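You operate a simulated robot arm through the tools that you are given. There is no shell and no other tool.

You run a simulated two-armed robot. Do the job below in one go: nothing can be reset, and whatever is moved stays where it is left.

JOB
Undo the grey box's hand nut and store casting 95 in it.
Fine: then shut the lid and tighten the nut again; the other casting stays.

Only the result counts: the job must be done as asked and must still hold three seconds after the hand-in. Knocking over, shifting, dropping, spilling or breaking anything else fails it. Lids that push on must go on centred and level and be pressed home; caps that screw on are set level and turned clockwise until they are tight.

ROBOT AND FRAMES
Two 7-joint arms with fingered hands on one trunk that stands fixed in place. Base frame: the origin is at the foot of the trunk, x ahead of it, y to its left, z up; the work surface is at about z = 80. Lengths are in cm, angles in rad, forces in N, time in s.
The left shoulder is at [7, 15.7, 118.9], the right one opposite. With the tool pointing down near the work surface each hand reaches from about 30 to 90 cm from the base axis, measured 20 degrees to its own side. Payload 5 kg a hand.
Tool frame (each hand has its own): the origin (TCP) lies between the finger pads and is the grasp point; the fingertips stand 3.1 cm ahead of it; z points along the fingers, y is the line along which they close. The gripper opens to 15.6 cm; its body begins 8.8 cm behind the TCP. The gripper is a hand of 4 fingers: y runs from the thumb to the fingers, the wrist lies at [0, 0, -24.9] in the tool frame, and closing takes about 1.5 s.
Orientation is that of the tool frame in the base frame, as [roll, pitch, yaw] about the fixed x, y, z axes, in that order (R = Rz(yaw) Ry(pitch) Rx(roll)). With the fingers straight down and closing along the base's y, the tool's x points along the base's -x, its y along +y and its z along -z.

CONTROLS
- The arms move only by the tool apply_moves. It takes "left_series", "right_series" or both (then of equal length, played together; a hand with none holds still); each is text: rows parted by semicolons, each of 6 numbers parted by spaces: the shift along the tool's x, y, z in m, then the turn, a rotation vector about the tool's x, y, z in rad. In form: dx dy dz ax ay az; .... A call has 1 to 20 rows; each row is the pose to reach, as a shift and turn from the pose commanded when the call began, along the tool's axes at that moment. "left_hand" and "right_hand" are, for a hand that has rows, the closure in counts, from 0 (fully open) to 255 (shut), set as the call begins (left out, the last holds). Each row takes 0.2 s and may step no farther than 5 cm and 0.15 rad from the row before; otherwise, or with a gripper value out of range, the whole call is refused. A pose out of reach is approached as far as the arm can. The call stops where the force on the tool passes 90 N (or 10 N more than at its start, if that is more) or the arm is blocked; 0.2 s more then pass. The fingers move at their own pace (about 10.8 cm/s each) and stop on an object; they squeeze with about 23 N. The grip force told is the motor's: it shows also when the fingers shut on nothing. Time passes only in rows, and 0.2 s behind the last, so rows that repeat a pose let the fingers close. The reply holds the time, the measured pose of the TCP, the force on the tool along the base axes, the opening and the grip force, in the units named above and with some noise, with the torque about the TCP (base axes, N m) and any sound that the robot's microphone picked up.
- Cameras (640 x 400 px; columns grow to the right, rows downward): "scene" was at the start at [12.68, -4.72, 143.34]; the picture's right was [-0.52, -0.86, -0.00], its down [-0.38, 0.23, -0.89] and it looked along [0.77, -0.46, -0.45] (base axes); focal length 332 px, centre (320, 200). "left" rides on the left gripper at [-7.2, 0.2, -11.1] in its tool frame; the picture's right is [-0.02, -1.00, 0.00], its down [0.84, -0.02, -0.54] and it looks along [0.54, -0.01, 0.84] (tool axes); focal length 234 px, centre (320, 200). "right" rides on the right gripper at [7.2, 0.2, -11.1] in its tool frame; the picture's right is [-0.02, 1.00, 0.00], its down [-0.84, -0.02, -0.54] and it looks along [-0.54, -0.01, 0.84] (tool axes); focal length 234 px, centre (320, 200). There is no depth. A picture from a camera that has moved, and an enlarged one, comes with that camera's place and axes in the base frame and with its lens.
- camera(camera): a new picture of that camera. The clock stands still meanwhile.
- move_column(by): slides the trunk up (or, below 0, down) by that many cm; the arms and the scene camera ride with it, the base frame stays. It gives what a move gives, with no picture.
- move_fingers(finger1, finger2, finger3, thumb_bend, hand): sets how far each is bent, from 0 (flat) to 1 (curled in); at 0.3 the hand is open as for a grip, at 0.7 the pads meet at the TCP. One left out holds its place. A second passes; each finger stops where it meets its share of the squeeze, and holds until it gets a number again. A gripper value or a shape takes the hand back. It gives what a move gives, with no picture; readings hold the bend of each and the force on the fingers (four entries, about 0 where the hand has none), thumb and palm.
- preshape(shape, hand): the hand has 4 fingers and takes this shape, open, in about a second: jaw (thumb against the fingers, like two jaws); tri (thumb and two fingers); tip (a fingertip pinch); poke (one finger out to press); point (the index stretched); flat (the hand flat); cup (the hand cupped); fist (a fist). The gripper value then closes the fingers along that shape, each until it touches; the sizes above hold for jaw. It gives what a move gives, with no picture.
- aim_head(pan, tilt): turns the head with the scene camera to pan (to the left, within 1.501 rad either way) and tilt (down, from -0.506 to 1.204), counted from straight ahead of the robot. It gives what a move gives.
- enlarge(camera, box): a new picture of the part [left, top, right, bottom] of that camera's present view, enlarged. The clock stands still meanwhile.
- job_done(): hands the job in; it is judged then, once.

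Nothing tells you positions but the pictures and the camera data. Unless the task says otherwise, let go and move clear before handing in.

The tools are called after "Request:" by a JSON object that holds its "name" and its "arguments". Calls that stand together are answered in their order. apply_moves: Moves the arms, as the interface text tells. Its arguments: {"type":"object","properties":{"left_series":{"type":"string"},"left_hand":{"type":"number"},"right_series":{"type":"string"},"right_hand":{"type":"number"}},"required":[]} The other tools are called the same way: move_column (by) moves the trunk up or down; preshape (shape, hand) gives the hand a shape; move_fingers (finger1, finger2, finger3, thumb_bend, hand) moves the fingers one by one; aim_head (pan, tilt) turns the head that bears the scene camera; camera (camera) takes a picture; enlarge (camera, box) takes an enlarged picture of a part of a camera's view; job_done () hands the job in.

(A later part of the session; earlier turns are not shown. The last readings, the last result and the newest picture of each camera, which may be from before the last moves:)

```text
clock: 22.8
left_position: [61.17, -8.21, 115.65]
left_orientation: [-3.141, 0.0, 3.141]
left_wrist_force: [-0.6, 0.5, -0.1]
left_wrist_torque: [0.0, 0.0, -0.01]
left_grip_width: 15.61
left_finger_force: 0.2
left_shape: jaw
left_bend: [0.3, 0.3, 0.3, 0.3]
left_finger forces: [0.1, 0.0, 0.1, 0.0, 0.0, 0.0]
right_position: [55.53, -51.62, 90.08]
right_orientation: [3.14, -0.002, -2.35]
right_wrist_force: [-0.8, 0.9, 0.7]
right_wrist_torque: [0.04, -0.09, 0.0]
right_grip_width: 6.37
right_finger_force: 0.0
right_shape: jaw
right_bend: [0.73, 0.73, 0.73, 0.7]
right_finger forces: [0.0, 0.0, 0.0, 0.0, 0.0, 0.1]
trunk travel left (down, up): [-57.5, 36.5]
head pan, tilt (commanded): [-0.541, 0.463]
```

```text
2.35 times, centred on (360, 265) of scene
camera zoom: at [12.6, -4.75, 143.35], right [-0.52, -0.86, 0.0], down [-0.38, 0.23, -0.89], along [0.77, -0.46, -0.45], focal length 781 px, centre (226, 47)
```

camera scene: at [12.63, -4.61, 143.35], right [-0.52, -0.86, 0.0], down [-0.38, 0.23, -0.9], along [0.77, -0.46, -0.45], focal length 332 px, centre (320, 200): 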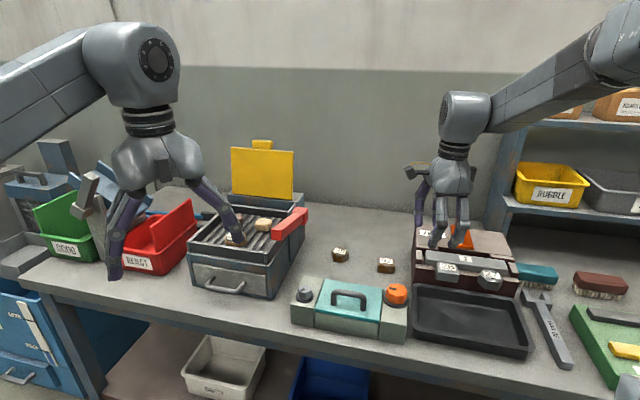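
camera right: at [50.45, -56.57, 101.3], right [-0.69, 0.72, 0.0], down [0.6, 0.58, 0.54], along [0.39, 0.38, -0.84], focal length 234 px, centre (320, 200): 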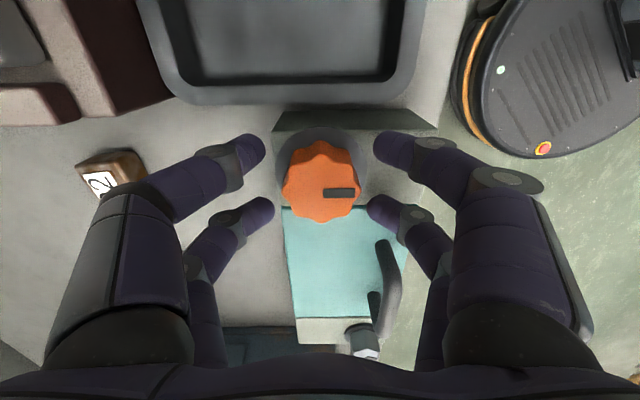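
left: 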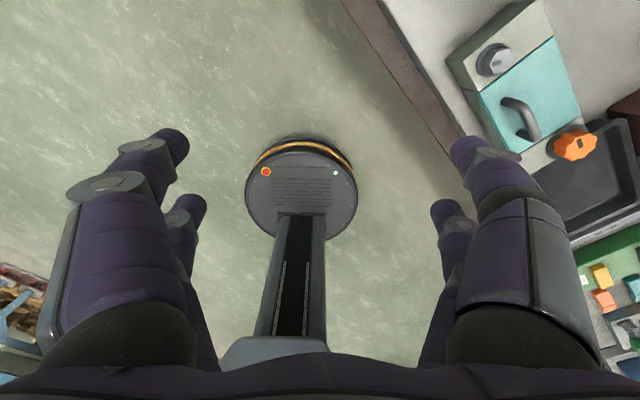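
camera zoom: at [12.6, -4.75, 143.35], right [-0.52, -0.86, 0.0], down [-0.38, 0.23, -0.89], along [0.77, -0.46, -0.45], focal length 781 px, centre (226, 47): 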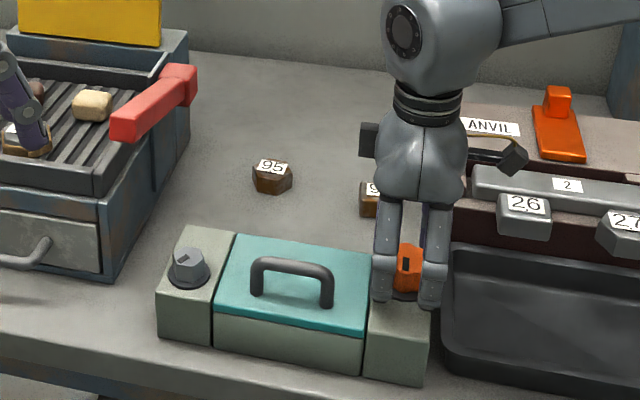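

Request:
{"name": "apply_moves", "arguments": {"right_series": "0 0 -0.03 0 0 0; 0 0 -0.08 0 0 0; 0 0 -0.12 0 0 0; -0.035 0.02 -0.12 0 0 0; -0.07 0.04 -0.12 0 0 0; -0.098 0.06 -0.12 0 0 0; -0.098 0.06 -0.12 0 0 0", "right_hand": 100}}

Request:
{"name": "camera", "arguments": {"camera": "right"}}

Request:
{"name": "enlarge", "arguments": {"camera": "scene", "box": [270, 180, 450, 350]}}

```text
clock: 24.4
left_position: [61.22, -8.05, 115.64]
left_orientation: [3.141, 0.0, 3.141]
left_wrist_force: [0.1, -0.1, -0.1]
left_wrist_torque: [-0.01, -0.04, 0.06]
left_grip_width: 15.58
left_finger_force: 0.0
left_shape: jaw
left_bend: [0.3, 0.3, 0.3, 0.3]
left_finger forces: [0.0, 0.1, 0.0, 0.1, 0.0, 0.0]
right_position: [58.13, -40.35, 102.06]
right_orientation: [3.139, -0.002, -2.349]
right_wrist_force: [-0.8, 0.3, -0.1]
right_wrist_torque: [0.02, -0.01, 0.01]
right_grip_width: 9.42
right_finger_force: 0.0
right_shape: jaw
right_bend: [0.32, 0.32, 0.32, 0.7]
right_finger forces: [0.0, 0.0, 0.1, 0.0, 0.0, 0.0]
trunk travel left (down, up): [-57.5, 36.5]
head pan, tilt (commanded): [-0.541, 0.463]
```

```text
taken
camera right: at [53.01, -45.34, 113.2], right [-0.69, 0.72, 0.0], down [0.6, 0.58, 0.54], along [0.39, 0.38, -0.84], focal length 234 px, centre (320, 200)
```

right: 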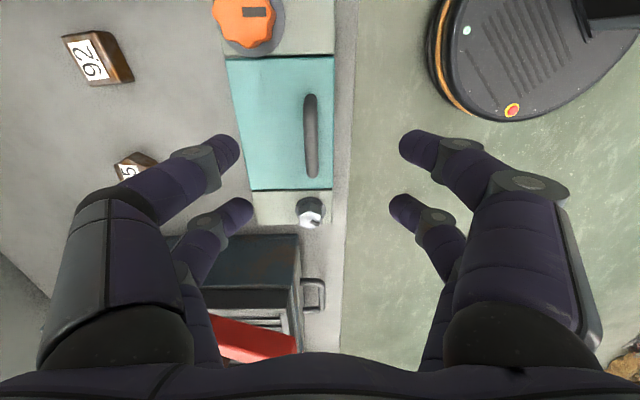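

```text
2.35 times, centred on (360, 265) of scene
camera zoom: at [12.68, -4.75, 143.34], right [-0.52, -0.86, 0.0], down [-0.38, 0.23, -0.89], along [0.77, -0.46, -0.45], focal length 781 px, centre (226, 47)
```

zoom: 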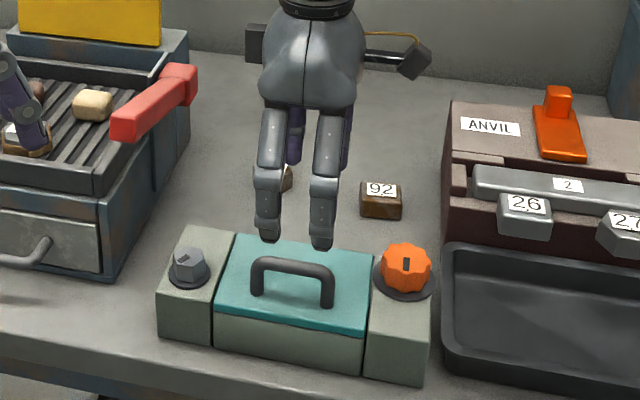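

Request:
{"name": "apply_moves", "arguments": {"right_series": "-0.004 -0.009 0.03 0 0 0; -0.004 -0.009 0.07 0 0 0; -0.004 -0.009 0.1 0 0 0; -0.004 -0.009 0.1085 0 0 0; -0.004 -0.009 0.1085 0 0 0"}}

Request:
{"name": "camera", "arguments": {"camera": "right"}}

Request:
{"name": "enlarge", "arguments": {"camera": "scene", "box": [270, 180, 450, 350]}}

```text
clock: 25.6
left_position: [61.11, -7.92, 115.72]
left_orientation: [-3.14, 0.0, 3.14]
left_wrist_force: [0.0, 0.0, 0.5]
left_wrist_torque: [0.04, -0.01, 0.0]
left_grip_width: 15.61
left_finger_force: 0.0
left_shape: jaw
left_bend: [0.3, 0.3, 0.3, 0.3]
left_finger forces: [0.0, 0.0, 0.0, 0.1, 0.1, 0.1]
right_position: [59.13, -40.66, 91.28]
right_orientation: [3.14, 0.0, -2.349]
right_wrist_force: [0.7, 0.2, 0.1]
right_wrist_torque: [0.01, -0.03, -0.01]
right_grip_width: 9.46
right_finger_force: 0.1
right_shape: jaw
right_bend: [0.32, 0.32, 0.32, 0.7]
right_finger forces: [0.0, 0.0, 0.1, 0.0, 0.0, 0.0]
trunk travel left (down, up): [-57.5, 36.5]
head pan, tilt (commanded): [-0.541, 0.463]
```

```text
taken
camera right: at [54.03, -45.67, 102.39], right [-0.69, 0.72, 0.0], down [0.6, 0.58, 0.54], along [0.39, 0.38, -0.84], focal length 234 px, centre (320, 200)
```

right: 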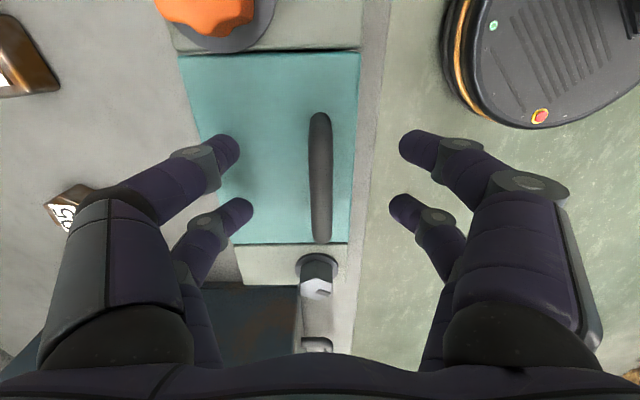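

```text
2.35 times, centred on (360, 265) of scene
camera zoom: at [12.66, -4.69, 143.34], right [-0.52, -0.86, 0.0], down [-0.38, 0.23, -0.89], along [0.77, -0.46, -0.45], focal length 781 px, centre (226, 47)
```

zoom: 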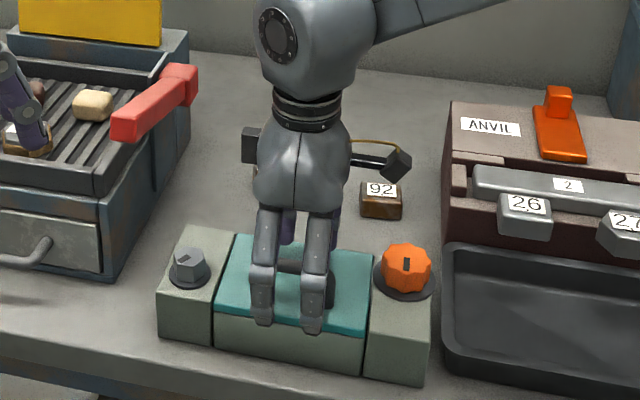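

Request:
{"name": "apply_moves", "arguments": {"right_series": "0 0 0 0 0 0; 0 0 0 0 0 0; 0 0 0 0 0 0; 0 0 0 0 0 0; 0 0 0 0 0 0; 0 0 0 0 0 0; 0 0 0 0 0 0", "right_hand": 255}}

Request:
{"name": "apply_moves", "arguments": {"right_series": "0 0 -0.002 0 0 0; 0 0 -0.004 0 0 0; 0 -0.001 -0.008 0 0 0; 0 -0.001 -0.008 0 0 0"}}

Request:
{"name": "camera", "arguments": {"camera": "right"}}

Request:
{"name": "enlarge", "arguments": {"camera": "scene", "box": [270, 180, 450, 350]}}

```text
clock: 27.2
left_position: [61.21, -8.1, 115.55]
left_orientation: [3.14, -0.002, 3.141]
left_wrist_force: [-0.4, 0.4, -0.7]
left_wrist_torque: [0.0, 0.02, 0.01]
left_grip_width: 15.59
left_finger_force: 0.0
left_shape: jaw
left_bend: [0.3, 0.3, 0.3, 0.3]
left_finger forces: [0.0, 0.0, 0.1, 0.0, 0.0, 0.1]
right_position: [59.11, -40.78, 91.31]
right_orientation: [3.141, -0.005, -2.349]
right_wrist_force: [3.5, -0.4, -1.8]
right_wrist_torque: [-0.25, 0.18, 0.0]
right_grip_width: 0.22
right_finger_force: 22.8
right_shape: jaw
right_bend: [0.72, 0.7, 0.7, 0.71]
right_finger forces: [19.9, 15.2, 16.2, 0.0, 19.8, 0.0]
trunk travel left (down, up): [-57.5, 36.5]
head pan, tilt (commanded): [-0.541, 0.463]
```

```text
clock: 28.2
left_position: [61.35, -8.06, 115.43]
left_orientation: [3.141, -0.001, -3.141]
left_wrist_force: [-1.2, -0.3, -0.3]
left_wrist_torque: [-0.02, -0.03, -0.03]
left_grip_width: 15.59
left_finger_force: 0.0
left_shape: jaw
left_bend: [0.3, 0.3, 0.3, 0.3]
left_finger forces: [0.0, 0.0, 0.0, 0.1, 0.0, 0.0]
right_position: [59.31, -40.92, 91.98]
right_orientation: [3.136, -0.005, -2.349]
right_wrist_force: [12.6, -5.5, -10.2]
right_wrist_torque: [-0.35, 0.17, -0.03]
right_grip_width: 0.19
right_finger_force: 22.9
right_shape: jaw
right_bend: [0.72, 0.7, 0.7, 0.71]
right_finger forces: [19.9, 15.5, 21.2, 0.0, 22.6, 0.0]
trunk travel left (down, up): [-57.5, 36.5]
head pan, tilt (commanded): [-0.541, 0.463]
```

```text
taken
camera right: at [54.33, -45.87, 103.07], right [-0.69, 0.72, 0.0], down [0.61, 0.58, 0.54], along [0.39, 0.38, -0.84], focal length 234 px, centre (320, 200)
```

right: 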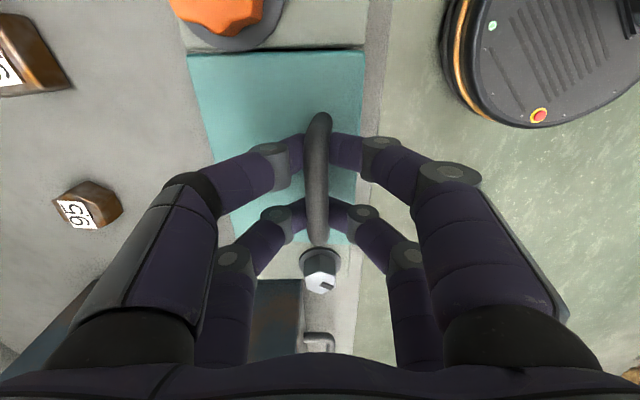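

```text
2.35 times, centred on (360, 265) of scene
camera zoom: at [12.99, -4.84, 143.3], right [-0.52, -0.86, 0.0], down [-0.38, 0.23, -0.89], along [0.77, -0.46, -0.45], focal length 781 px, centre (226, 47)
```

zoom: 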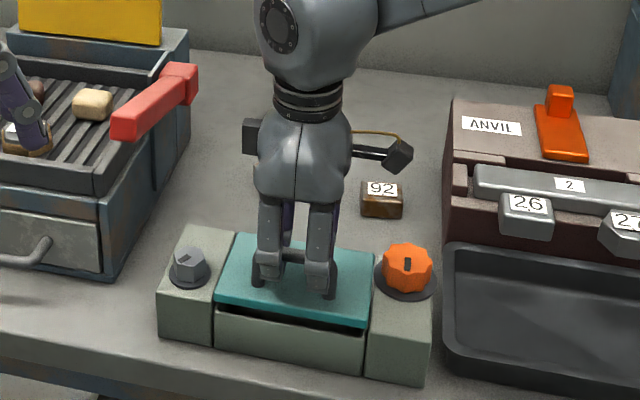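

Request:
{"name": "apply_moves", "arguments": {"right_series": "0 -0.003 0 0 0 0; 0 -0.0063 -0.0053 0 0 0; 0 -0.0108 -0.0115 0 0 0; 0 -0.0158 -0.0172 0 0 0; 0 -0.0213 -0.0224 0 0 0; 0 -0.0272 -0.0273 0 0 0; 0 -0.0336 -0.0314 0 0 0; 0 -0.0402 -0.0352 0 0 0; 0 -0.0402 -0.0352 0 0 0"}}

Request:
{"name": "enlarge", "arguments": {"camera": "scene", "box": [270, 180, 450, 350]}}

Request:
{"name": "camera", "arguments": {"camera": "right"}}

```text
clock: 30.2
left_position: [61.29, -8.02, 115.47]
left_orientation: [3.141, -0.003, 3.14]
left_wrist_force: [-0.4, -0.1, -0.7]
left_wrist_torque: [-0.02, -0.02, -0.01]
left_grip_width: 15.59
left_finger_force: 0.1
left_shape: jaw
left_bend: [0.3, 0.3, 0.3, 0.3]
left_finger forces: [0.0, 0.1, 0.1, 0.1, 0.0, 0.0]
right_position: [62.04, -43.45, 95.39]
right_orientation: [3.136, -0.005, -2.349]
right_wrist_force: [-7.2, 12.7, -22.9]
right_wrist_torque: [0.79, 2.65, -1.17]
right_grip_width: 0.17
right_finger_force: 22.7
right_shape: jaw
right_bend: [0.75, 0.7, 0.7, 0.68]
right_finger forces: [62.7, 16.7, 36.3, 0.0, 31.5, 0.1]
trunk travel left (down, up): [-57.5, 36.5]
head pan, tilt (commanded): [-0.541, 0.463]
```

```text
2.35 times, centred on (360, 265) of scene
camera zoom: at [12.87, -4.66, 143.31], right [-0.52, -0.86, 0.0], down [-0.38, 0.23, -0.89], along [0.77, -0.46, -0.45], focal length 781 px, centre (226, 47)
```

zoom: 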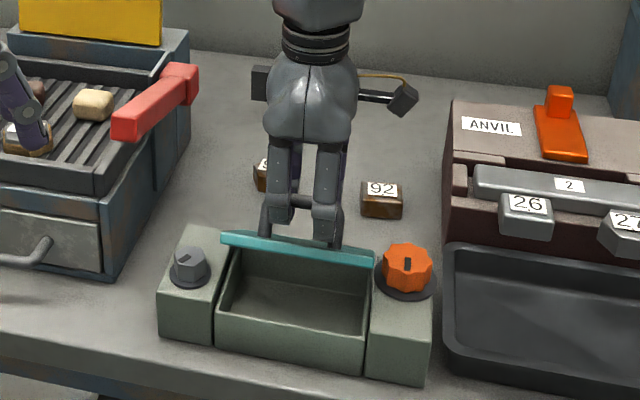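

```text
taken
camera right: at [57.07, -48.5, 106.59], right [-0.69, 0.72, 0.01], down [0.61, 0.58, 0.54], along [0.38, 0.38, -0.84], focal length 234 px, centre (320, 200)
```

right: 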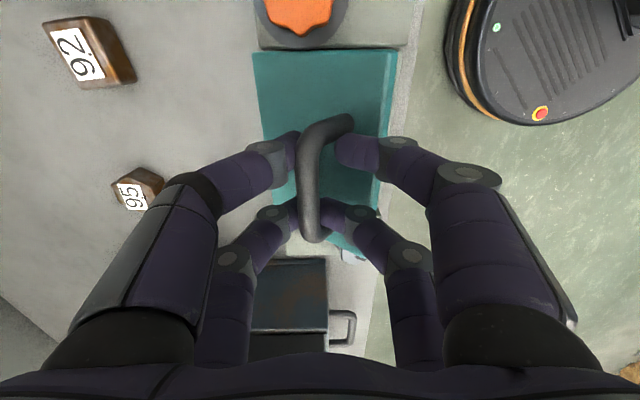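

Request:
{"name": "apply_moves", "arguments": {"right_series": "0 -0.006 -0.001 -0.05 0 0; 0 -0.0139 -0.0035 -0.1 0 0; 0 -0.0218 -0.0053 -0.14 0 0; 0 -0.0298 -0.0066 -0.18 0 0; 0 -0.0376 -0.007 -0.2 0 0; 0 -0.0454 -0.0069 -0.22 0 0; 0 -0.0532 -0.006 -0.24 0 0; 0 -0.0608 -0.0047 -0.25 0 0; 0 -0.0608 -0.0047 -0.25 0 0"}}

Request:
{"name": "enlarge", "arguments": {"camera": "scene", "box": [270, 180, 450, 350]}}

Request:
{"name": "camera", "arguments": {"camera": "right"}}

```text
clock: 32.2
left_position: [61.05, -7.78, 115.72]
left_orientation: [-3.138, 0.001, -3.141]
left_wrist_force: [1.1, 0.5, 0.4]
left_wrist_torque: [0.0, -0.01, -0.01]
left_grip_width: 15.6
left_finger_force: 0.0
left_shape: jaw
left_bend: [0.3, 0.3, 0.3, 0.3]
left_finger forces: [0.0, 0.0, 0.0, 0.0, 0.0, 0.0]
right_position: [65.88, -47.24, 96.39]
right_orientation: [2.882, -0.008, -2.347]
right_wrist_force: [-26.6, 28.5, -2.0]
right_wrist_torque: [1.08, 4.91, -0.88]
right_grip_width: 0.34
right_finger_force: 22.4
right_shape: jaw
right_bend: [0.79, 0.7, 0.7, 0.68]
right_finger forces: [105.6, 19.4, 41.8, 0.0, 32.6, 0.0]
trunk travel left (down, up): [-57.5, 36.5]
head pan, tilt (commanded): [-0.541, 0.463]
```

```text
2.35 times, centred on (360, 265) of scene
camera zoom: at [12.39, -4.26, 143.39], right [-0.51, -0.86, 0.0], down [-0.38, 0.23, -0.9], along [0.77, -0.46, -0.44], focal length 781 px, centre (226, 47)
```

zoom: 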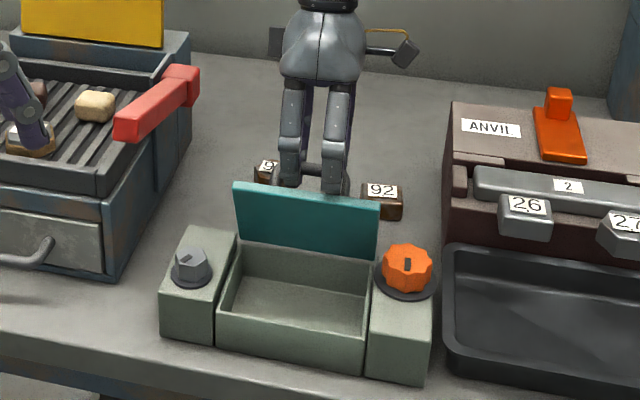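

```text
taken
camera right: at [62.95, -54.18, 107.16], right [-0.67, 0.69, 0.26], down [0.7, 0.49, 0.51], along [0.23, 0.53, -0.82], focal length 234 px, centre (320, 200)
```

right: 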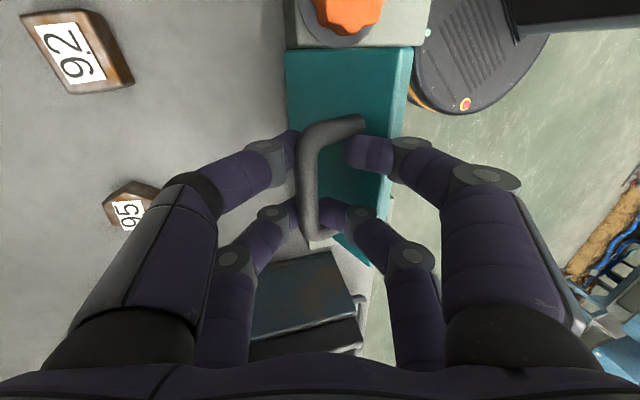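

Request:
{"name": "apply_moves", "arguments": {"right_series": "0 0 0 0 0 0; 0 0 -0.002 0 0 0; 0 0 -0.005 0 0 0; 0 0 -0.008 0 0 0; 0 0 -0.01 0 0 0; 0 0 -0.01 0 0 0", "right_hand": 231}}

Request:
{"name": "enlarge", "arguments": {"camera": "scene", "box": [270, 180, 450, 350]}}

Request:
{"name": "camera", "arguments": {"camera": "right"}}

```text
clock: 33.6
left_position: [60.97, -8.1, 115.78]
left_orientation: [3.141, 0.002, 3.141]
left_wrist_force: [-0.5, 0.2, -0.7]
left_wrist_torque: [-0.02, 0.0, 0.03]
left_grip_width: 15.6
left_finger_force: 0.0
left_shape: jaw
left_bend: [0.3, 0.3, 0.3, 0.3]
left_finger forces: [0.1, 0.0, 0.0, 0.1, 0.1, 0.0]
right_position: [66.26, -48.25, 97.32]
right_orientation: [2.894, -0.004, -2.352]
right_wrist_force: [-2.6, -0.8, 14.2]
right_wrist_torque: [0.03, 0.68, 0.02]
right_grip_width: 1.66
right_finger_force: 0.1
right_shape: jaw
right_bend: [0.71, 0.72, 0.71, 0.7]
right_finger forces: [14.5, 0.0, 0.6, 0.0, 0.7, 0.1]
trunk travel left (down, up): [-57.5, 36.5]
head pan, tilt (commanded): [-0.541, 0.463]
```

```text
2.35 times, centred on (360, 265) of scene
camera zoom: at [12.43, -4.67, 143.4], right [-0.52, -0.86, 0.0], down [-0.38, 0.23, -0.9], along [0.77, -0.46, -0.45], focal length 781 px, centre (226, 47)
```

zoom: 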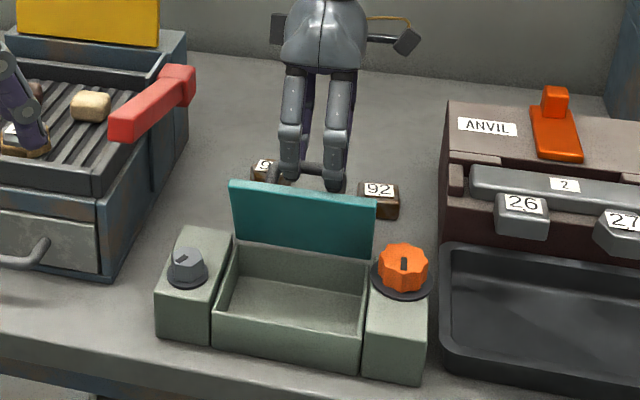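

```text
taken
camera right: at [63.17, -55.06, 108.12], right [-0.67, 0.7, 0.25], down [0.7, 0.49, 0.52], along [0.24, 0.52, -0.82], focal length 234 px, centre (320, 200)
```

right: 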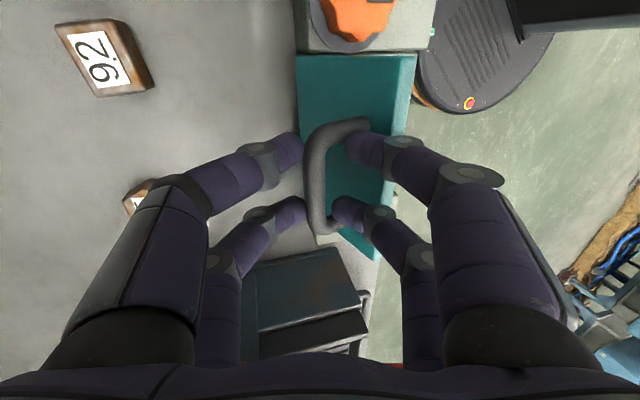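

Request:
{"name": "apply_moves", "arguments": {"right_series": "0 -0.004 -0.001 0 0 0; 0 -0.008 -0.0024 0 0 0; 0 -0.0145 -0.0037 0 0 0; 0 -0.02 -0.0035 0 0 0; 0 -0.025 -0.003 0 0 0; 0 -0.0305 -0.002 0 0 0; 0 -0.0305 -0.002 0 0 0"}}

Request:
{"name": "enlarge", "arguments": {"camera": "scene", "box": [270, 180, 450, 350]}}

Request:
{"name": "camera", "arguments": {"camera": "right"}}

```text
clock: 35.2
left_position: [60.98, -7.86, 115.7]
left_orientation: [-3.14, 0.002, 3.141]
left_wrist_force: [-0.2, -1.2, 0.0]
left_wrist_torque: [0.03, -0.01, -0.01]
left_grip_width: 15.6
left_finger_force: 0.1
left_shape: jaw
left_bend: [0.3, 0.3, 0.3, 0.3]
left_finger forces: [0.1, 0.0, 0.0, 0.1, 0.1, 0.0]
right_position: [68.83, -50.02, 97.09]
right_orientation: [2.897, 0.003, -2.351]
right_wrist_force: [13.5, -7.6, 30.0]
right_wrist_torque: [-0.18, 0.09, 0.09]
right_grip_width: 1.26
right_finger_force: 22.8
right_shape: jaw
right_bend: [0.77, 0.72, 0.72, 0.72]
right_finger forces: [19.8, 19.2, 19.3, 0.0, 18.4, 0.0]
trunk travel left (down, up): [-57.5, 36.5]
head pan, tilt (commanded): [-0.541, 0.463]
```

```text
2.35 times, centred on (360, 265) of scene
camera zoom: at [12.52, -4.46, 143.39], right [-0.52, -0.86, 0.0], down [-0.38, 0.23, -0.9], along [0.77, -0.46, -0.44], focal length 781 px, centre (226, 47)
```

zoom: 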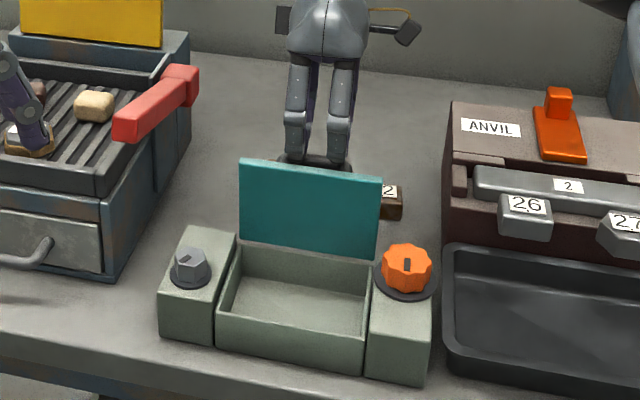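

```text
taken
camera right: at [65.61, -56.92, 107.79], right [-0.67, 0.7, 0.24], down [0.7, 0.49, 0.53], along [0.25, 0.52, -0.82], focal length 234 px, centre (320, 200)
```

right: 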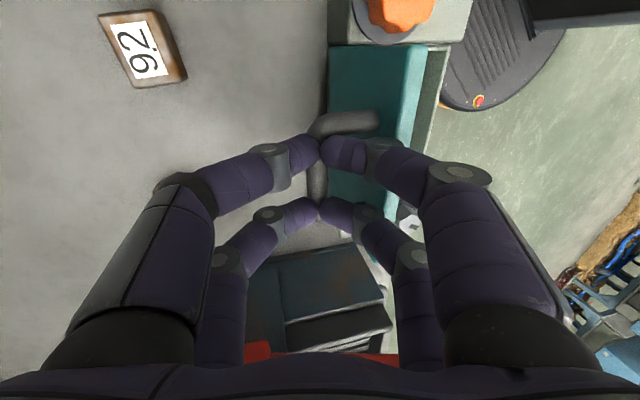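

Request:
{"name": "apply_moves", "arguments": {"right_series": "0 -0.003 0.003 0 0 0; 0 -0.006 0.006 0 0 0; 0 -0.009 0.008 0 0 0; 0 -0.009 0.008 0 0 0"}}

Request:
{"name": "enlarge", "arguments": {"camera": "scene", "box": [270, 180, 450, 350]}}

Request:
{"name": "enlarge", "arguments": {"camera": "right", "box": [200, 40, 480, 300]}}

```text
clock: 36.2
left_position: [60.99, -8.02, 115.78]
left_orientation: [-3.14, 0.002, -3.141]
left_wrist_force: [1.0, -0.3, 0.5]
left_wrist_torque: [0.02, 0.01, -0.01]
left_grip_width: 15.6
left_finger_force: 0.0
left_shape: jaw
left_bend: [0.3, 0.3, 0.3, 0.3]
left_finger forces: [0.0, 0.1, 0.0, 0.0, 0.1, 0.0]
right_position: [69.36, -50.65, 96.38]
right_orientation: [2.902, 0.002, -2.351]
right_wrist_force: [23.4, -16.5, 43.3]
right_wrist_torque: [-0.52, -0.14, 0.19]
right_grip_width: 1.47
right_finger_force: 23.6
right_shape: jaw
right_bend: [0.77, 0.73, 0.72, 0.72]
right_finger forces: [19.4, 20.2, 22.8, 0.0, 30.9, 0.1]
trunk travel left (down, up): [-57.5, 36.5]
head pan, tilt (commanded): [-0.541, 0.463]
```

```text
2.35 times, centred on (360, 265) of scene
camera zoom: at [12.49, -4.48, 143.38], right [-0.52, -0.86, 0.0], down [-0.38, 0.23, -0.9], along [0.77, -0.46, -0.44], focal length 781 px, centre (226, 47)
```

zoom: 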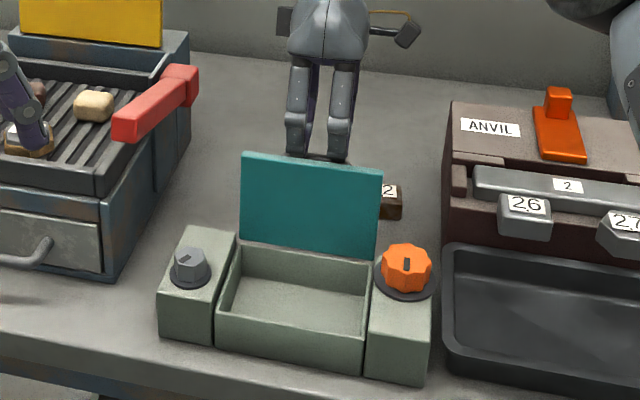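

```text
1.54 times, centred on (340, 170) of right
camera zoom: at [66.15, -57.51, 107.15], right [-0.67, 0.7, 0.24], down [0.69, 0.49, 0.53], along [0.25, 0.52, -0.82], focal length 360 px, centre (289, 246)
```

zoom: 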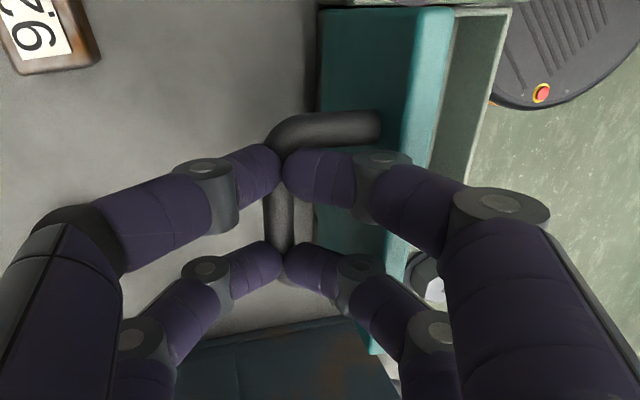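

Request:
{"name": "apply_moves", "arguments": {"right_series": "0 0 -0.008 0 0 0; 0 0 -0.016 0 0 0; 0 0 -0.03 0 0 0; 0 0 -0.05 0 0 0; 0 0 -0.05 0 0 0"}}

Request:
{"name": "enlarge", "arguments": {"camera": "scene", "box": [270, 180, 450, 350]}}

Request:
{"name": "enlarge", "arguments": {"camera": "right", "box": [200, 40, 480, 300]}}

```text
clock: 37.4
left_position: [61.25, -7.99, 115.47]
left_orientation: [3.141, 0.0, -3.141]
left_wrist_force: [-0.4, 0.3, 0.7]
left_wrist_torque: [0.01, 0.02, 0.0]
left_grip_width: 15.61
left_finger_force: 0.1
left_shape: jaw
left_bend: [0.3, 0.3, 0.3, 0.3]
left_finger forces: [0.1, 0.0, 0.0, 0.0, 0.0, 0.0]
right_position: [70.13, -51.48, 100.29]
right_orientation: [2.889, -0.003, -2.35]
right_wrist_force: [-0.1, -0.2, -0.4]
right_wrist_torque: [0.03, 0.0, 0.02]
right_grip_width: 1.06
right_finger_force: 23.3
right_shape: jaw
right_bend: [0.77, 0.72, 0.73, 0.72]
right_finger forces: [0.0, 0.0, 0.0, 0.1, 0.1, 0.0]
trunk travel left (down, up): [-57.5, 36.5]
head pan, tilt (commanded): [-0.541, 0.463]
```

```text
2.35 times, centred on (360, 265) of scene
camera zoom: at [12.71, -4.69, 143.33], right [-0.52, -0.86, 0.0], down [-0.38, 0.23, -0.89], along [0.77, -0.46, -0.45], focal length 781 px, centre (226, 47)
```

zoom: 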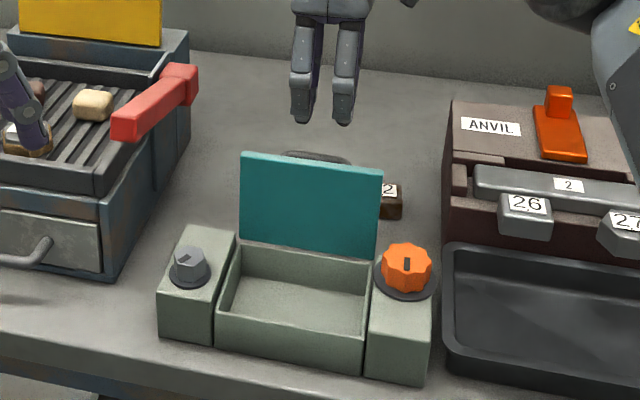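

```text
1.54 times, centred on (340, 170) of right
camera zoom: at [67.0, -58.45, 111.09], right [-0.67, 0.7, 0.25], down [0.7, 0.49, 0.52], along [0.24, 0.52, -0.82], focal length 360 px, centre (289, 246)
```

zoom: 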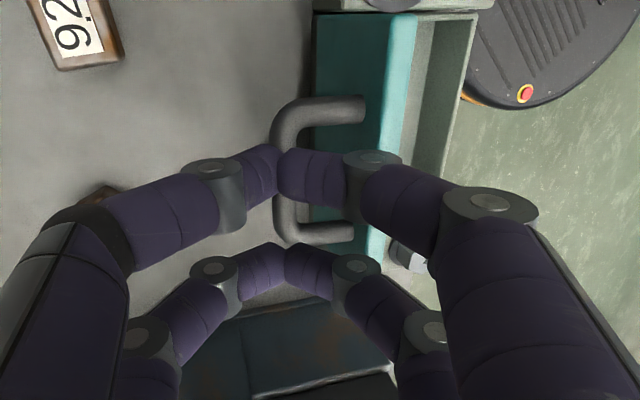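

Request:
{"name": "apply_moves", "arguments": {"right_series": "0 0 -0.03 0.1 0 0; 0 0 -0.05 0.25 0 0; 0 0 -0.05 0.25 0 0"}}

Request:
{"name": "apply_moves", "arguments": {"right_series": "0 0 0 0 0 0.145; 0 0 0 0 0 0.29; 0 0 0 0 0 0.435; 0 0 0 0 0 0.58; 0 0 0 0 0 0.725; 0 0 0 0 0 0.87; 0 0 0 0 0 1.015; 0 0 0 0 0 1.16; 0 0 0 0 0 1.305; 0 0 0 0 0 1.45; 0 0 0 0 0 1.577; 0 0 0 0 0 1.577", "right_hand": 80}}

Request:
{"name": "camera", "arguments": {"camera": "right"}}

Request:
{"name": "camera", "arguments": {"camera": "scene"}}

```text
clock: 38.2
left_position: [61.38, -8.21, 115.47]
left_orientation: [3.139, -0.001, -3.141]
left_wrist_force: [0.5, -0.5, -0.4]
left_wrist_torque: [0.01, 0.04, -0.01]
left_grip_width: 15.57
left_finger_force: 0.0
left_shape: jaw
left_bend: [0.3, 0.3, 0.3, 0.3]
left_finger forces: [0.1, 0.0, 0.0, 0.0, 0.0, 0.1]
right_position: [71.06, -52.61, 104.98]
right_orientation: [3.14, -0.004, -2.351]
right_wrist_force: [0.2, -0.8, -0.5]
right_wrist_torque: [0.02, 0.04, -0.01]
right_grip_width: 1.03
right_finger_force: 23.2
right_shape: jaw
right_bend: [0.77, 0.72, 0.73, 0.72]
right_finger forces: [0.1, 0.1, 0.0, 0.1, 0.1, 0.1]
trunk travel left (down, up): [-57.5, 36.5]
head pan, tilt (commanded): [-0.541, 0.463]
```

```text
clock: 40.8
left_position: [61.05, -8.05, 115.53]
left_orientation: [3.141, 0.0, 3.141]
left_wrist_force: [-1.0, -0.2, 0.0]
left_wrist_torque: [0.04, 0.0, 0.0]
left_grip_width: 15.61
left_finger_force: 0.0
left_shape: jaw
left_bend: [0.3, 0.3, 0.3, 0.3]
left_finger forces: [0.0, 0.1, 0.0, 0.0, 0.0, 0.0]
right_position: [70.94, -52.3, 105.31]
right_orientation: [-3.141, -0.002, 2.356]
right_wrist_force: [-0.3, 0.0, -0.2]
right_wrist_torque: [0.0, -0.01, -0.02]
right_grip_width: 10.67
right_finger_force: 0.0
right_shape: jaw
right_bend: [0.29, 0.29, 0.29, 0.61]
right_finger forces: [0.0, 0.1, 0.1, 0.0, 0.0, 0.0]
trunk travel left (down, up): [-57.5, 36.5]
head pan, tilt (commanded): [-0.541, 0.463]
```

```text
taken
camera right: at [66.11, -47.07, 116.36], right [0.72, 0.69, 0.0], down [0.58, -0.61, 0.54], along [0.37, -0.4, -0.84], focal length 234 px, centre (320, 200)
```

right: 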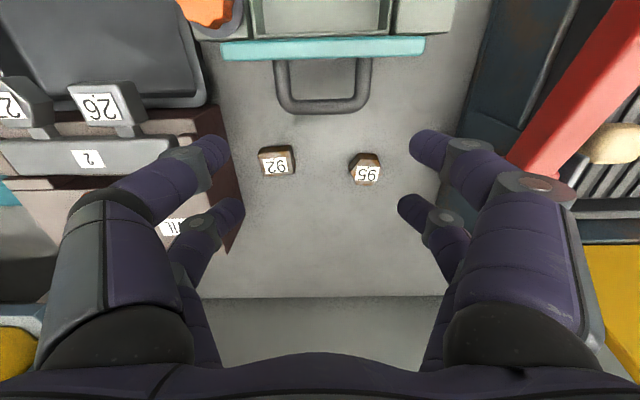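

```text
taken
camera scene: at [12.69, -4.66, 143.34], right [-0.52, -0.86, 0.0], down [-0.38, 0.23, -0.89], along [0.77, -0.46, -0.45], focal length 332 px, centre (320, 200)
```

scene: 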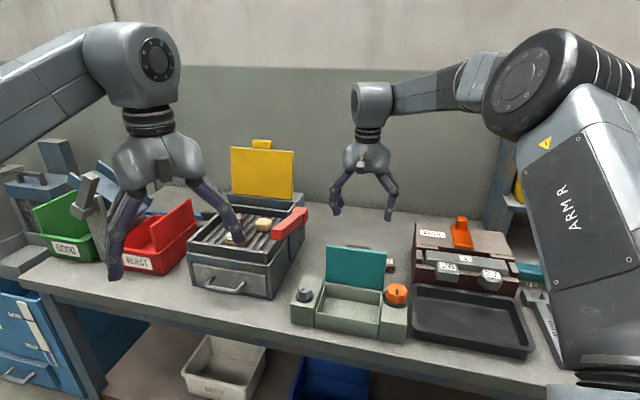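

Request:
{"name": "enlarge", "arguments": {"camera": "right", "box": [230, 10, 440, 210]}}

Request:
{"name": "enlarge", "arguments": {"camera": "right", "box": [335, 140, 405, 200]}}

Request:
{"name": "enlarge", "arguments": {"camera": "scene", "box": [280, 220, 430, 350]}}

```text
2.00 times, centred on (335, 110) of right
camera zoom: at [66.11, -47.07, 116.36], right [0.72, 0.69, 0.0], down [0.58, -0.61, 0.54], along [0.37, -0.4, -0.84], focal length 468 px, centre (290, 380)
```

zoom: 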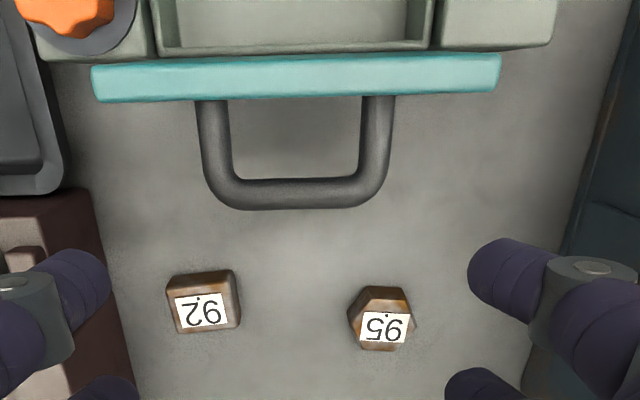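

```text
6.67 times, centred on (370, 170) of right
camera zoom: at [66.11, -47.07, 116.36], right [0.72, 0.69, 0.0], down [0.58, -0.61, 0.54], along [0.37, -0.4, -0.84], focal length 1561 px, centre (-13, 400)
```

zoom: 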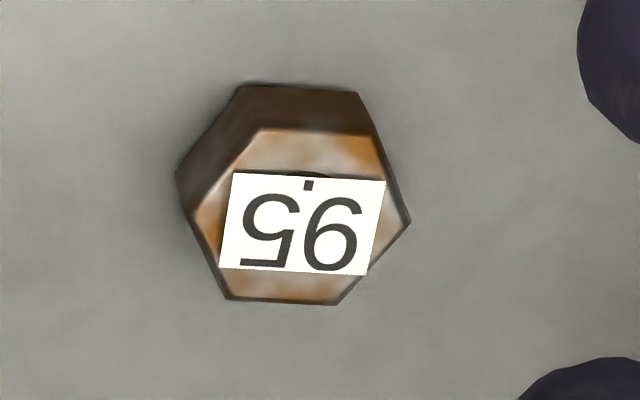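

```text
3.08 times, centred on (355, 285) of scene
camera zoom: at [12.69, -4.66, 143.34], right [-0.52, -0.86, 0.0], down [-0.38, 0.23, -0.89], along [0.77, -0.46, -0.45], focal length 1021 px, centre (212, -62)
```

zoom: 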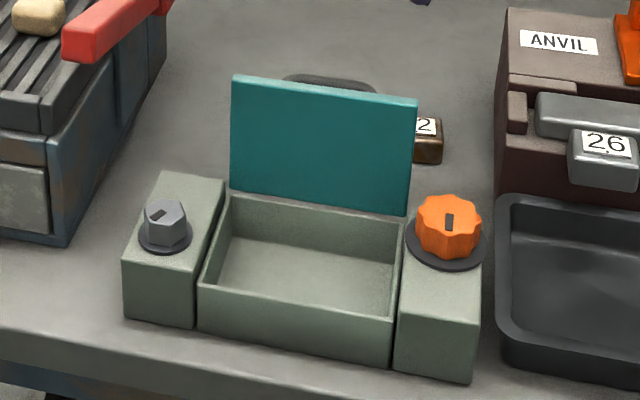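

Request:
{"name": "apply_moves", "arguments": {"right_series": "-0.025 0.02 0 0 -0.1 0; -0.05 0.04 0.01 0 -0.2 0; -0.07 0.06 0.03 0 -0.3 0; -0.0846 0.0718 0.06 0 -0.35 0; -0.0846 0.0718 0.09 0 -0.35 0; -0.0846 0.0718 0.103 0 -0.35 0; -0.0846 0.0718 0.103 0 -0.35 0"}}

Request:
{"name": "camera", "arguments": {"camera": "right"}}

Request:
{"name": "enlarge", "arguments": {"camera": "scene", "box": [240, 120, 460, 340]}}

```text
clock: 42.4
left_position: [61.08, -7.92, 115.61]
left_orientation: [3.141, -0.001, -3.141]
left_wrist_force: [0.1, 0.5, 0.8]
left_wrist_torque: [-0.02, 0.02, 0.02]
left_grip_width: 15.57
left_finger_force: 0.0
left_shape: jaw
left_bend: [0.3, 0.3, 0.3, 0.3]
left_finger forces: [0.1, 0.0, 0.0, 0.0, 0.1, 0.0]
right_position: [82.04, -53.22, 94.86]
right_orientation: [-3.14, 0.349, 2.358]
right_wrist_force: [-0.7, -0.2, 0.2]
right_wrist_torque: [-0.01, 0.01, 0.0]
right_grip_width: 10.66
right_finger_force: 0.1
right_shape: jaw
right_bend: [0.29, 0.29, 0.29, 0.61]
right_finger forces: [0.0, 0.1, 0.0, 0.1, 0.0, 0.1]
trunk travel left (down, up): [-57.5, 36.5]
head pan, tilt (commanded): [-0.541, 0.463]
```

```text
taken
camera right: at [74.84, -45.6, 102.81], right [0.72, 0.69, 0.01], down [0.41, -0.44, 0.8], along [0.55, -0.57, -0.6], focal length 234 px, centre (320, 200)
```

right: 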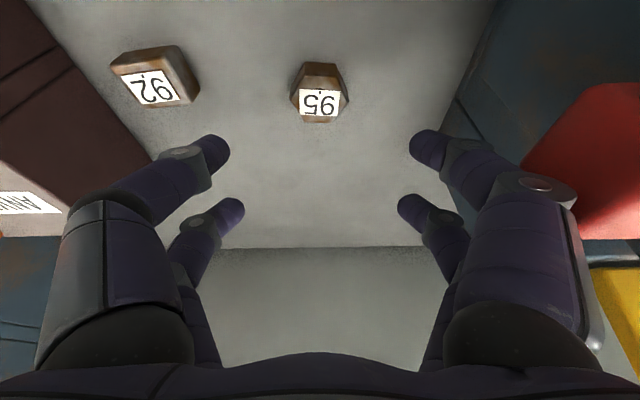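

```text
1.82 times, centred on (350, 230) of scene
camera zoom: at [12.69, -4.66, 143.34], right [-0.52, -0.86, 0.0], down [-0.38, 0.23, -0.89], along [0.77, -0.46, -0.45], focal length 604 px, centre (266, 146)
```

zoom: 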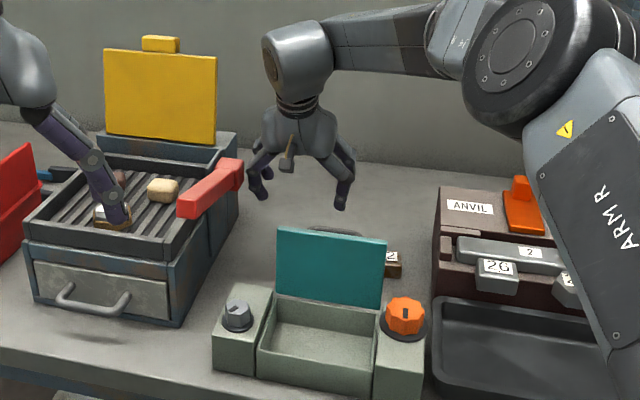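

Request:
{"name": "enlarge", "arguments": {"camera": "right", "box": [270, 50, 370, 140]}}

```text
4.44 times, centred on (320, 95) of right
camera zoom: at [74.84, -45.6, 102.81], right [0.72, 0.69, 0.01], down [0.41, -0.44, 0.8], along [0.55, -0.57, -0.6], focal length 1041 px, centre (320, 667)
```

zoom: 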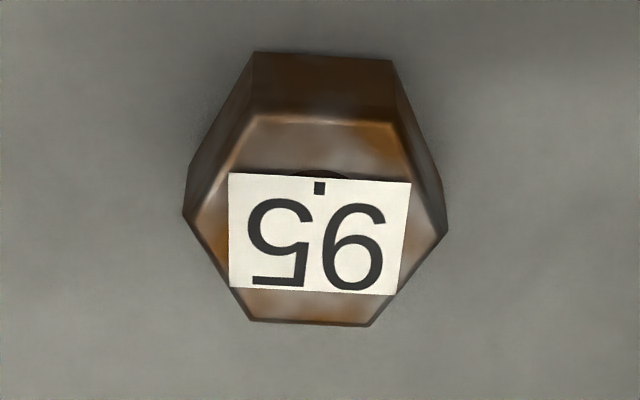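

Request:
{"name": "apply_moves", "arguments": {"right_series": "0.0133 0.001 0.0375 0 0 0; 0.0247 0.001 0.0696 0 0 0; 0.0335 0.001 0.0945 0 0 0; 0.0365 0.001 0.103 0 0 0; 0.0365 0.001 0.103 0 0 0", "right_hand": 100}}

Request:
{"name": "camera", "arguments": {"camera": "right"}}

Request:
{"name": "enlarge", "arguments": {"camera": "scene", "box": [240, 120, 460, 340]}}

```text
clock: 43.6
left_position: [61.11, -8.04, 115.63]
left_orientation: [-3.141, -0.001, -3.14]
left_wrist_force: [0.3, -0.5, 0.3]
left_wrist_torque: [0.01, 0.04, 0.03]
left_grip_width: 15.57
left_finger_force: 0.0
left_shape: jaw
left_bend: [0.3, 0.3, 0.3, 0.3]
left_finger forces: [0.1, 0.0, 0.0, 0.0, 0.1, 0.1]
right_position: [79.44, -52.89, 85.41]
right_orientation: [-3.141, 0.349, 2.357]
right_wrist_force: [-0.2, -0.1, -0.8]
right_wrist_torque: [-0.02, -0.02, 0.01]
right_grip_width: 9.55
right_finger_force: 0.1
right_shape: jaw
right_bend: [0.32, 0.32, 0.32, 0.7]
right_finger forces: [0.1, 0.1, 0.1, 0.1, 0.0, 0.0]
right hand out of reach, approached as far as the arm can: row 1, 2, 3, 4, 5
trunk travel left (down, up): [-57.5, 36.5]
head pan, tilt (commanded): [-0.541, 0.463]
```

```text
taken
camera right: at [72.07, -45.26, 93.3], right [0.72, 0.69, 0.01], down [0.41, -0.44, 0.8], along [0.56, -0.57, -0.6], focal length 234 px, centre (320, 200)
```

right: 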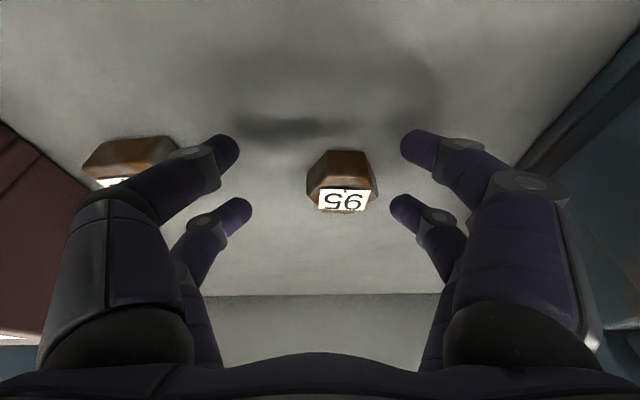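

```text
1.82 times, centred on (350, 230) of scene
camera zoom: at [12.67, -4.64, 143.34], right [-0.52, -0.86, 0.0], down [-0.38, 0.23, -0.89], along [0.77, -0.46, -0.45], focal length 604 px, centre (266, 146)
```

zoom: 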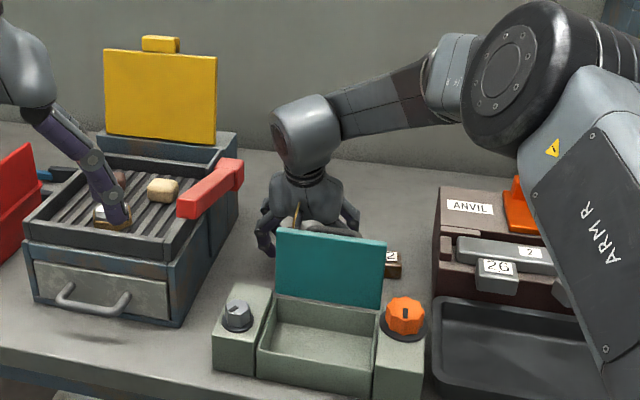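

Request:
{"name": "enlarge", "arguments": {"camera": "scene", "box": [310, 170, 400, 260]}}

```text
4.44 times, centred on (355, 215) of scene
camera zoom: at [12.67, -4.64, 143.34], right [-0.52, -0.86, 0.0], down [-0.38, 0.23, -0.89], along [0.77, -0.46, -0.45], focal length 1475 px, centre (164, 133)
```

zoom: 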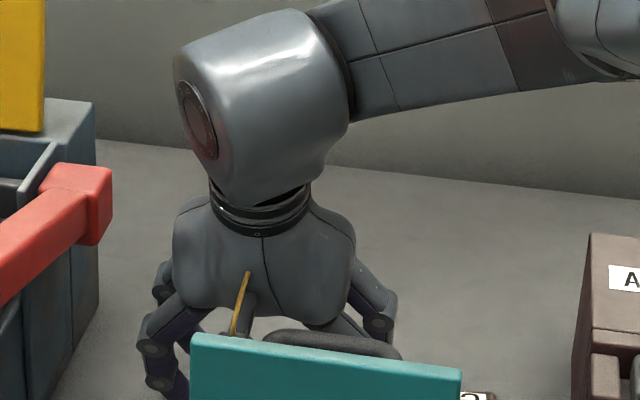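

Request:
{"name": "apply_moves", "arguments": {"right_series": "-0.0034 0.003 -0.0094 0 0 0; -0.0089 0.008 -0.0244 0 0 0; -0.0172 0.013 -0.047 0 0 0; -0.0309 0.015 -0.0845 0 0 0; -0.0446 0.015 -0.122 0 0 0; -0.0583 0.015 -0.16 0 0 0; -0.0583 0.015 -0.16 0 0 0"}}

Request:
{"name": "enlarge", "arguments": {"camera": "scene", "box": [240, 120, 460, 340]}}

```text
clock: 45.2
left_position: [61.19, -7.9, 115.57]
left_orientation: [3.141, 0.0, -3.141]
left_wrist_force: [1.0, -0.6, 0.3]
left_wrist_torque: [-0.02, -0.02, -0.04]
left_grip_width: 15.57
left_finger_force: 0.0
left_shape: jaw
left_bend: [0.3, 0.3, 0.3, 0.3]
left_finger forces: [0.0, 0.0, 0.1, 0.0, 0.1, 0.1]
right_position: [80.49, -51.8, 102.36]
right_orientation: [-3.138, 0.348, 2.357]
right_wrist_force: [0.2, -0.2, -1.0]
right_wrist_torque: [-0.03, 0.02, 0.01]
right_grip_width: 9.52
right_finger_force: 0.1
right_shape: jaw
right_bend: [0.32, 0.32, 0.32, 0.7]
right_finger forces: [0.0, 0.1, 0.1, 0.0, 0.0, 0.0]
trunk travel left (down, up): [-57.5, 36.5]
head pan, tilt (commanded): [-0.541, 0.463]
```

```text
1.82 times, centred on (350, 230) of scene
camera zoom: at [12.74, -4.69, 143.33], right [-0.52, -0.86, 0.0], down [-0.38, 0.23, -0.89], along [0.77, -0.46, -0.45], focal length 604 px, centre (266, 146)
```

zoom: 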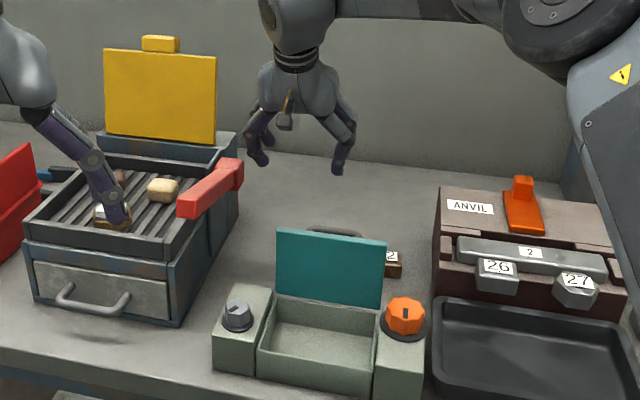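

Request:
{"name": "apply_moves", "arguments": {"right_series": "0.02 0 -0.025 0 0.09 0; 0.04 0 -0.05 0 0.18 0; 0.06 0 -0.08 0 0.27 0; 0.08 0 -0.12 0 0.35 0; 0.08 0 -0.15 0 0.35 0; 0.08 0 -0.15 0 0.35 0"}}

```text
clock: 46.6
left_position: [61.2, -8.1, 115.59]
left_orientation: [-3.141, 0.0, 3.14]
left_wrist_force: [-0.3, 0.2, 0.4]
left_wrist_torque: [-0.01, 0.01, -0.01]
left_grip_width: 15.59
left_finger_force: 0.0
left_shape: jaw
left_bend: [0.3, 0.3, 0.3, 0.3]
left_finger forces: [0.0, 0.1, 0.0, 0.0, 0.0, 0.1]
right_position: [71.58, -42.89, 113.66]
right_orientation: [-3.138, -0.003, 2.356]
right_wrist_force: [0.1, 0.0, 0.1]
right_wrist_torque: [0.01, 0.04, 0.0]
right_grip_width: 9.56
right_finger_force: 0.1
right_shape: jaw
right_bend: [0.32, 0.32, 0.32, 0.7]
right_finger forces: [0.1, 0.0, 0.0, 0.0, 0.0, 0.0]
trunk travel left (down, up): [-57.5, 36.5]
head pan, tilt (commanded): [-0.541, 0.463]
```

Lid is open and stands by itself; casting 95 lies behind it near my reach limit. I'll lower the trunk for reach and turn the wrist so the camera faces away from the lid.

Request:
{"name": "move_column", "arguments": {"by": -8}}

Request:
{"name": "apply_moves", "arguments": {"right_series": "0 0 0 0 0 -0.15; 0 0 0 0 0 -0.3; 0 0 0 0 0 -0.45; 0 0 0 0 0 -0.6; 0 0 0 0 0 -0.75; 0 0 0 0 0 -0.9; 0 0 0 0 0 -1.05; 0 0 0 0 0 -1.2; 0 0 0 0 0 -1.35; 0 0 0 0 0 -1.5; 0 0 0 0 0 -1.65; 0 0 0 0 0 -1.8; 0 0 0 0 0 -1.95; 0 0 0 0 0 -2.1; 0 0 0 0 0 -2.1"}}

Request:
{"name": "camera", "arguments": {"camera": "scene"}}

```text
clock: 47.8
left_position: [61.11, -8.14, 107.58]
left_orientation: [3.14, 0.0, -3.141]
left_wrist_force: [0.6, 0.0, -0.7]
left_wrist_torque: [-0.01, 0.03, -0.01]
left_grip_width: 15.57
left_finger_force: 0.0
left_shape: jaw
left_bend: [0.3, 0.3, 0.3, 0.3]
left_finger forces: [0.1, 0.0, 0.1, 0.0, 0.0, 0.1]
right_position: [71.49, -42.89, 105.82]
right_orientation: [-3.14, -0.001, 2.355]
right_wrist_force: [0.5, -0.1, 0.8]
right_wrist_torque: [0.03, -0.04, 0.0]
right_grip_width: 9.56
right_finger_force: 0.1
right_shape: jaw
right_bend: [0.32, 0.32, 0.32, 0.7]
right_finger forces: [0.0, 0.0, 0.0, 0.0, 0.1, 0.0]
trunk travel left (down, up): [-49.5, 44.5]
head pan, tilt (commanded): [-0.541, 0.463]
```

```text
clock: 51.0
left_position: [61.14, -8.05, 107.55]
left_orientation: [3.141, 0.001, -3.141]
left_wrist_force: [0.6, 0.1, -0.4]
left_wrist_torque: [-0.02, -0.02, 0.0]
left_grip_width: 15.57
left_finger_force: 0.1
left_shape: jaw
left_bend: [0.3, 0.3, 0.3, 0.3]
left_finger forces: [0.1, 0.0, 0.0, 0.1, 0.1, 0.0]
right_position: [71.52, -42.92, 105.81]
right_orientation: [3.139, -0.002, -1.824]
right_wrist_force: [1.2, 0.2, -0.2]
right_wrist_torque: [0.02, 0.01, -0.02]
right_grip_width: 9.56
right_finger_force: 0.0
right_shape: jaw
right_bend: [0.32, 0.32, 0.32, 0.7]
right_finger forces: [0.0, 0.0, 0.0, 0.0, 0.0, 0.0]
trunk travel left (down, up): [-49.5, 44.5]
head pan, tilt (commanded): [-0.541, 0.463]
```

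```text
taken
camera scene: at [12.69, -4.65, 135.34], right [-0.52, -0.86, 0.0], down [-0.38, 0.23, -0.89], along [0.77, -0.46, -0.45], focal length 332 px, centre (320, 200)
```

scene: 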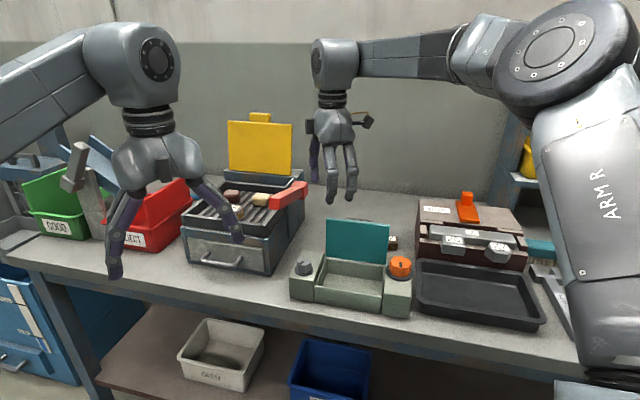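

Request:
{"name": "apply_moves", "arguments": {"right_series": "0 0 0 0 0 -0.15; 0 0 0 0 0 -0.3; 0 0 0 0 0 -0.45; 0 0 0 0 0 -0.6; 0 0 0 0 0 -0.75; 0 0 0 0 0 -0.9; 0 0 0 0 0 -1.039; 0 0 0 0 0 -1.039"}}

```text
clock: 52.8
left_position: [61.09, -8.1, 107.68]
left_orientation: [3.141, 0.001, 3.14]
left_wrist_force: [0.8, -0.2, -0.2]
left_wrist_torque: [0.0, 0.0, -0.02]
left_grip_width: 15.57
left_finger_force: 0.0
left_shape: jaw
left_bend: [0.3, 0.3, 0.3, 0.3]
left_finger forces: [0.0, 0.0, 0.1, 0.1, 0.0, 0.0]
right_position: [71.44, -43.01, 105.76]
right_orientation: [3.138, 0.001, -0.785]
right_wrist_force: [-0.3, 0.4, 0.2]
right_wrist_torque: [0.01, -0.02, 0.01]
right_grip_width: 9.56
right_finger_force: 0.2
right_shape: jaw
right_bend: [0.32, 0.32, 0.32, 0.7]
right_finger forces: [0.1, 0.0, 0.1, 0.1, 0.0, 0.0]
trunk travel left (down, up): [-49.5, 44.5]
head pan, tilt (commanded): [-0.541, 0.463]
```

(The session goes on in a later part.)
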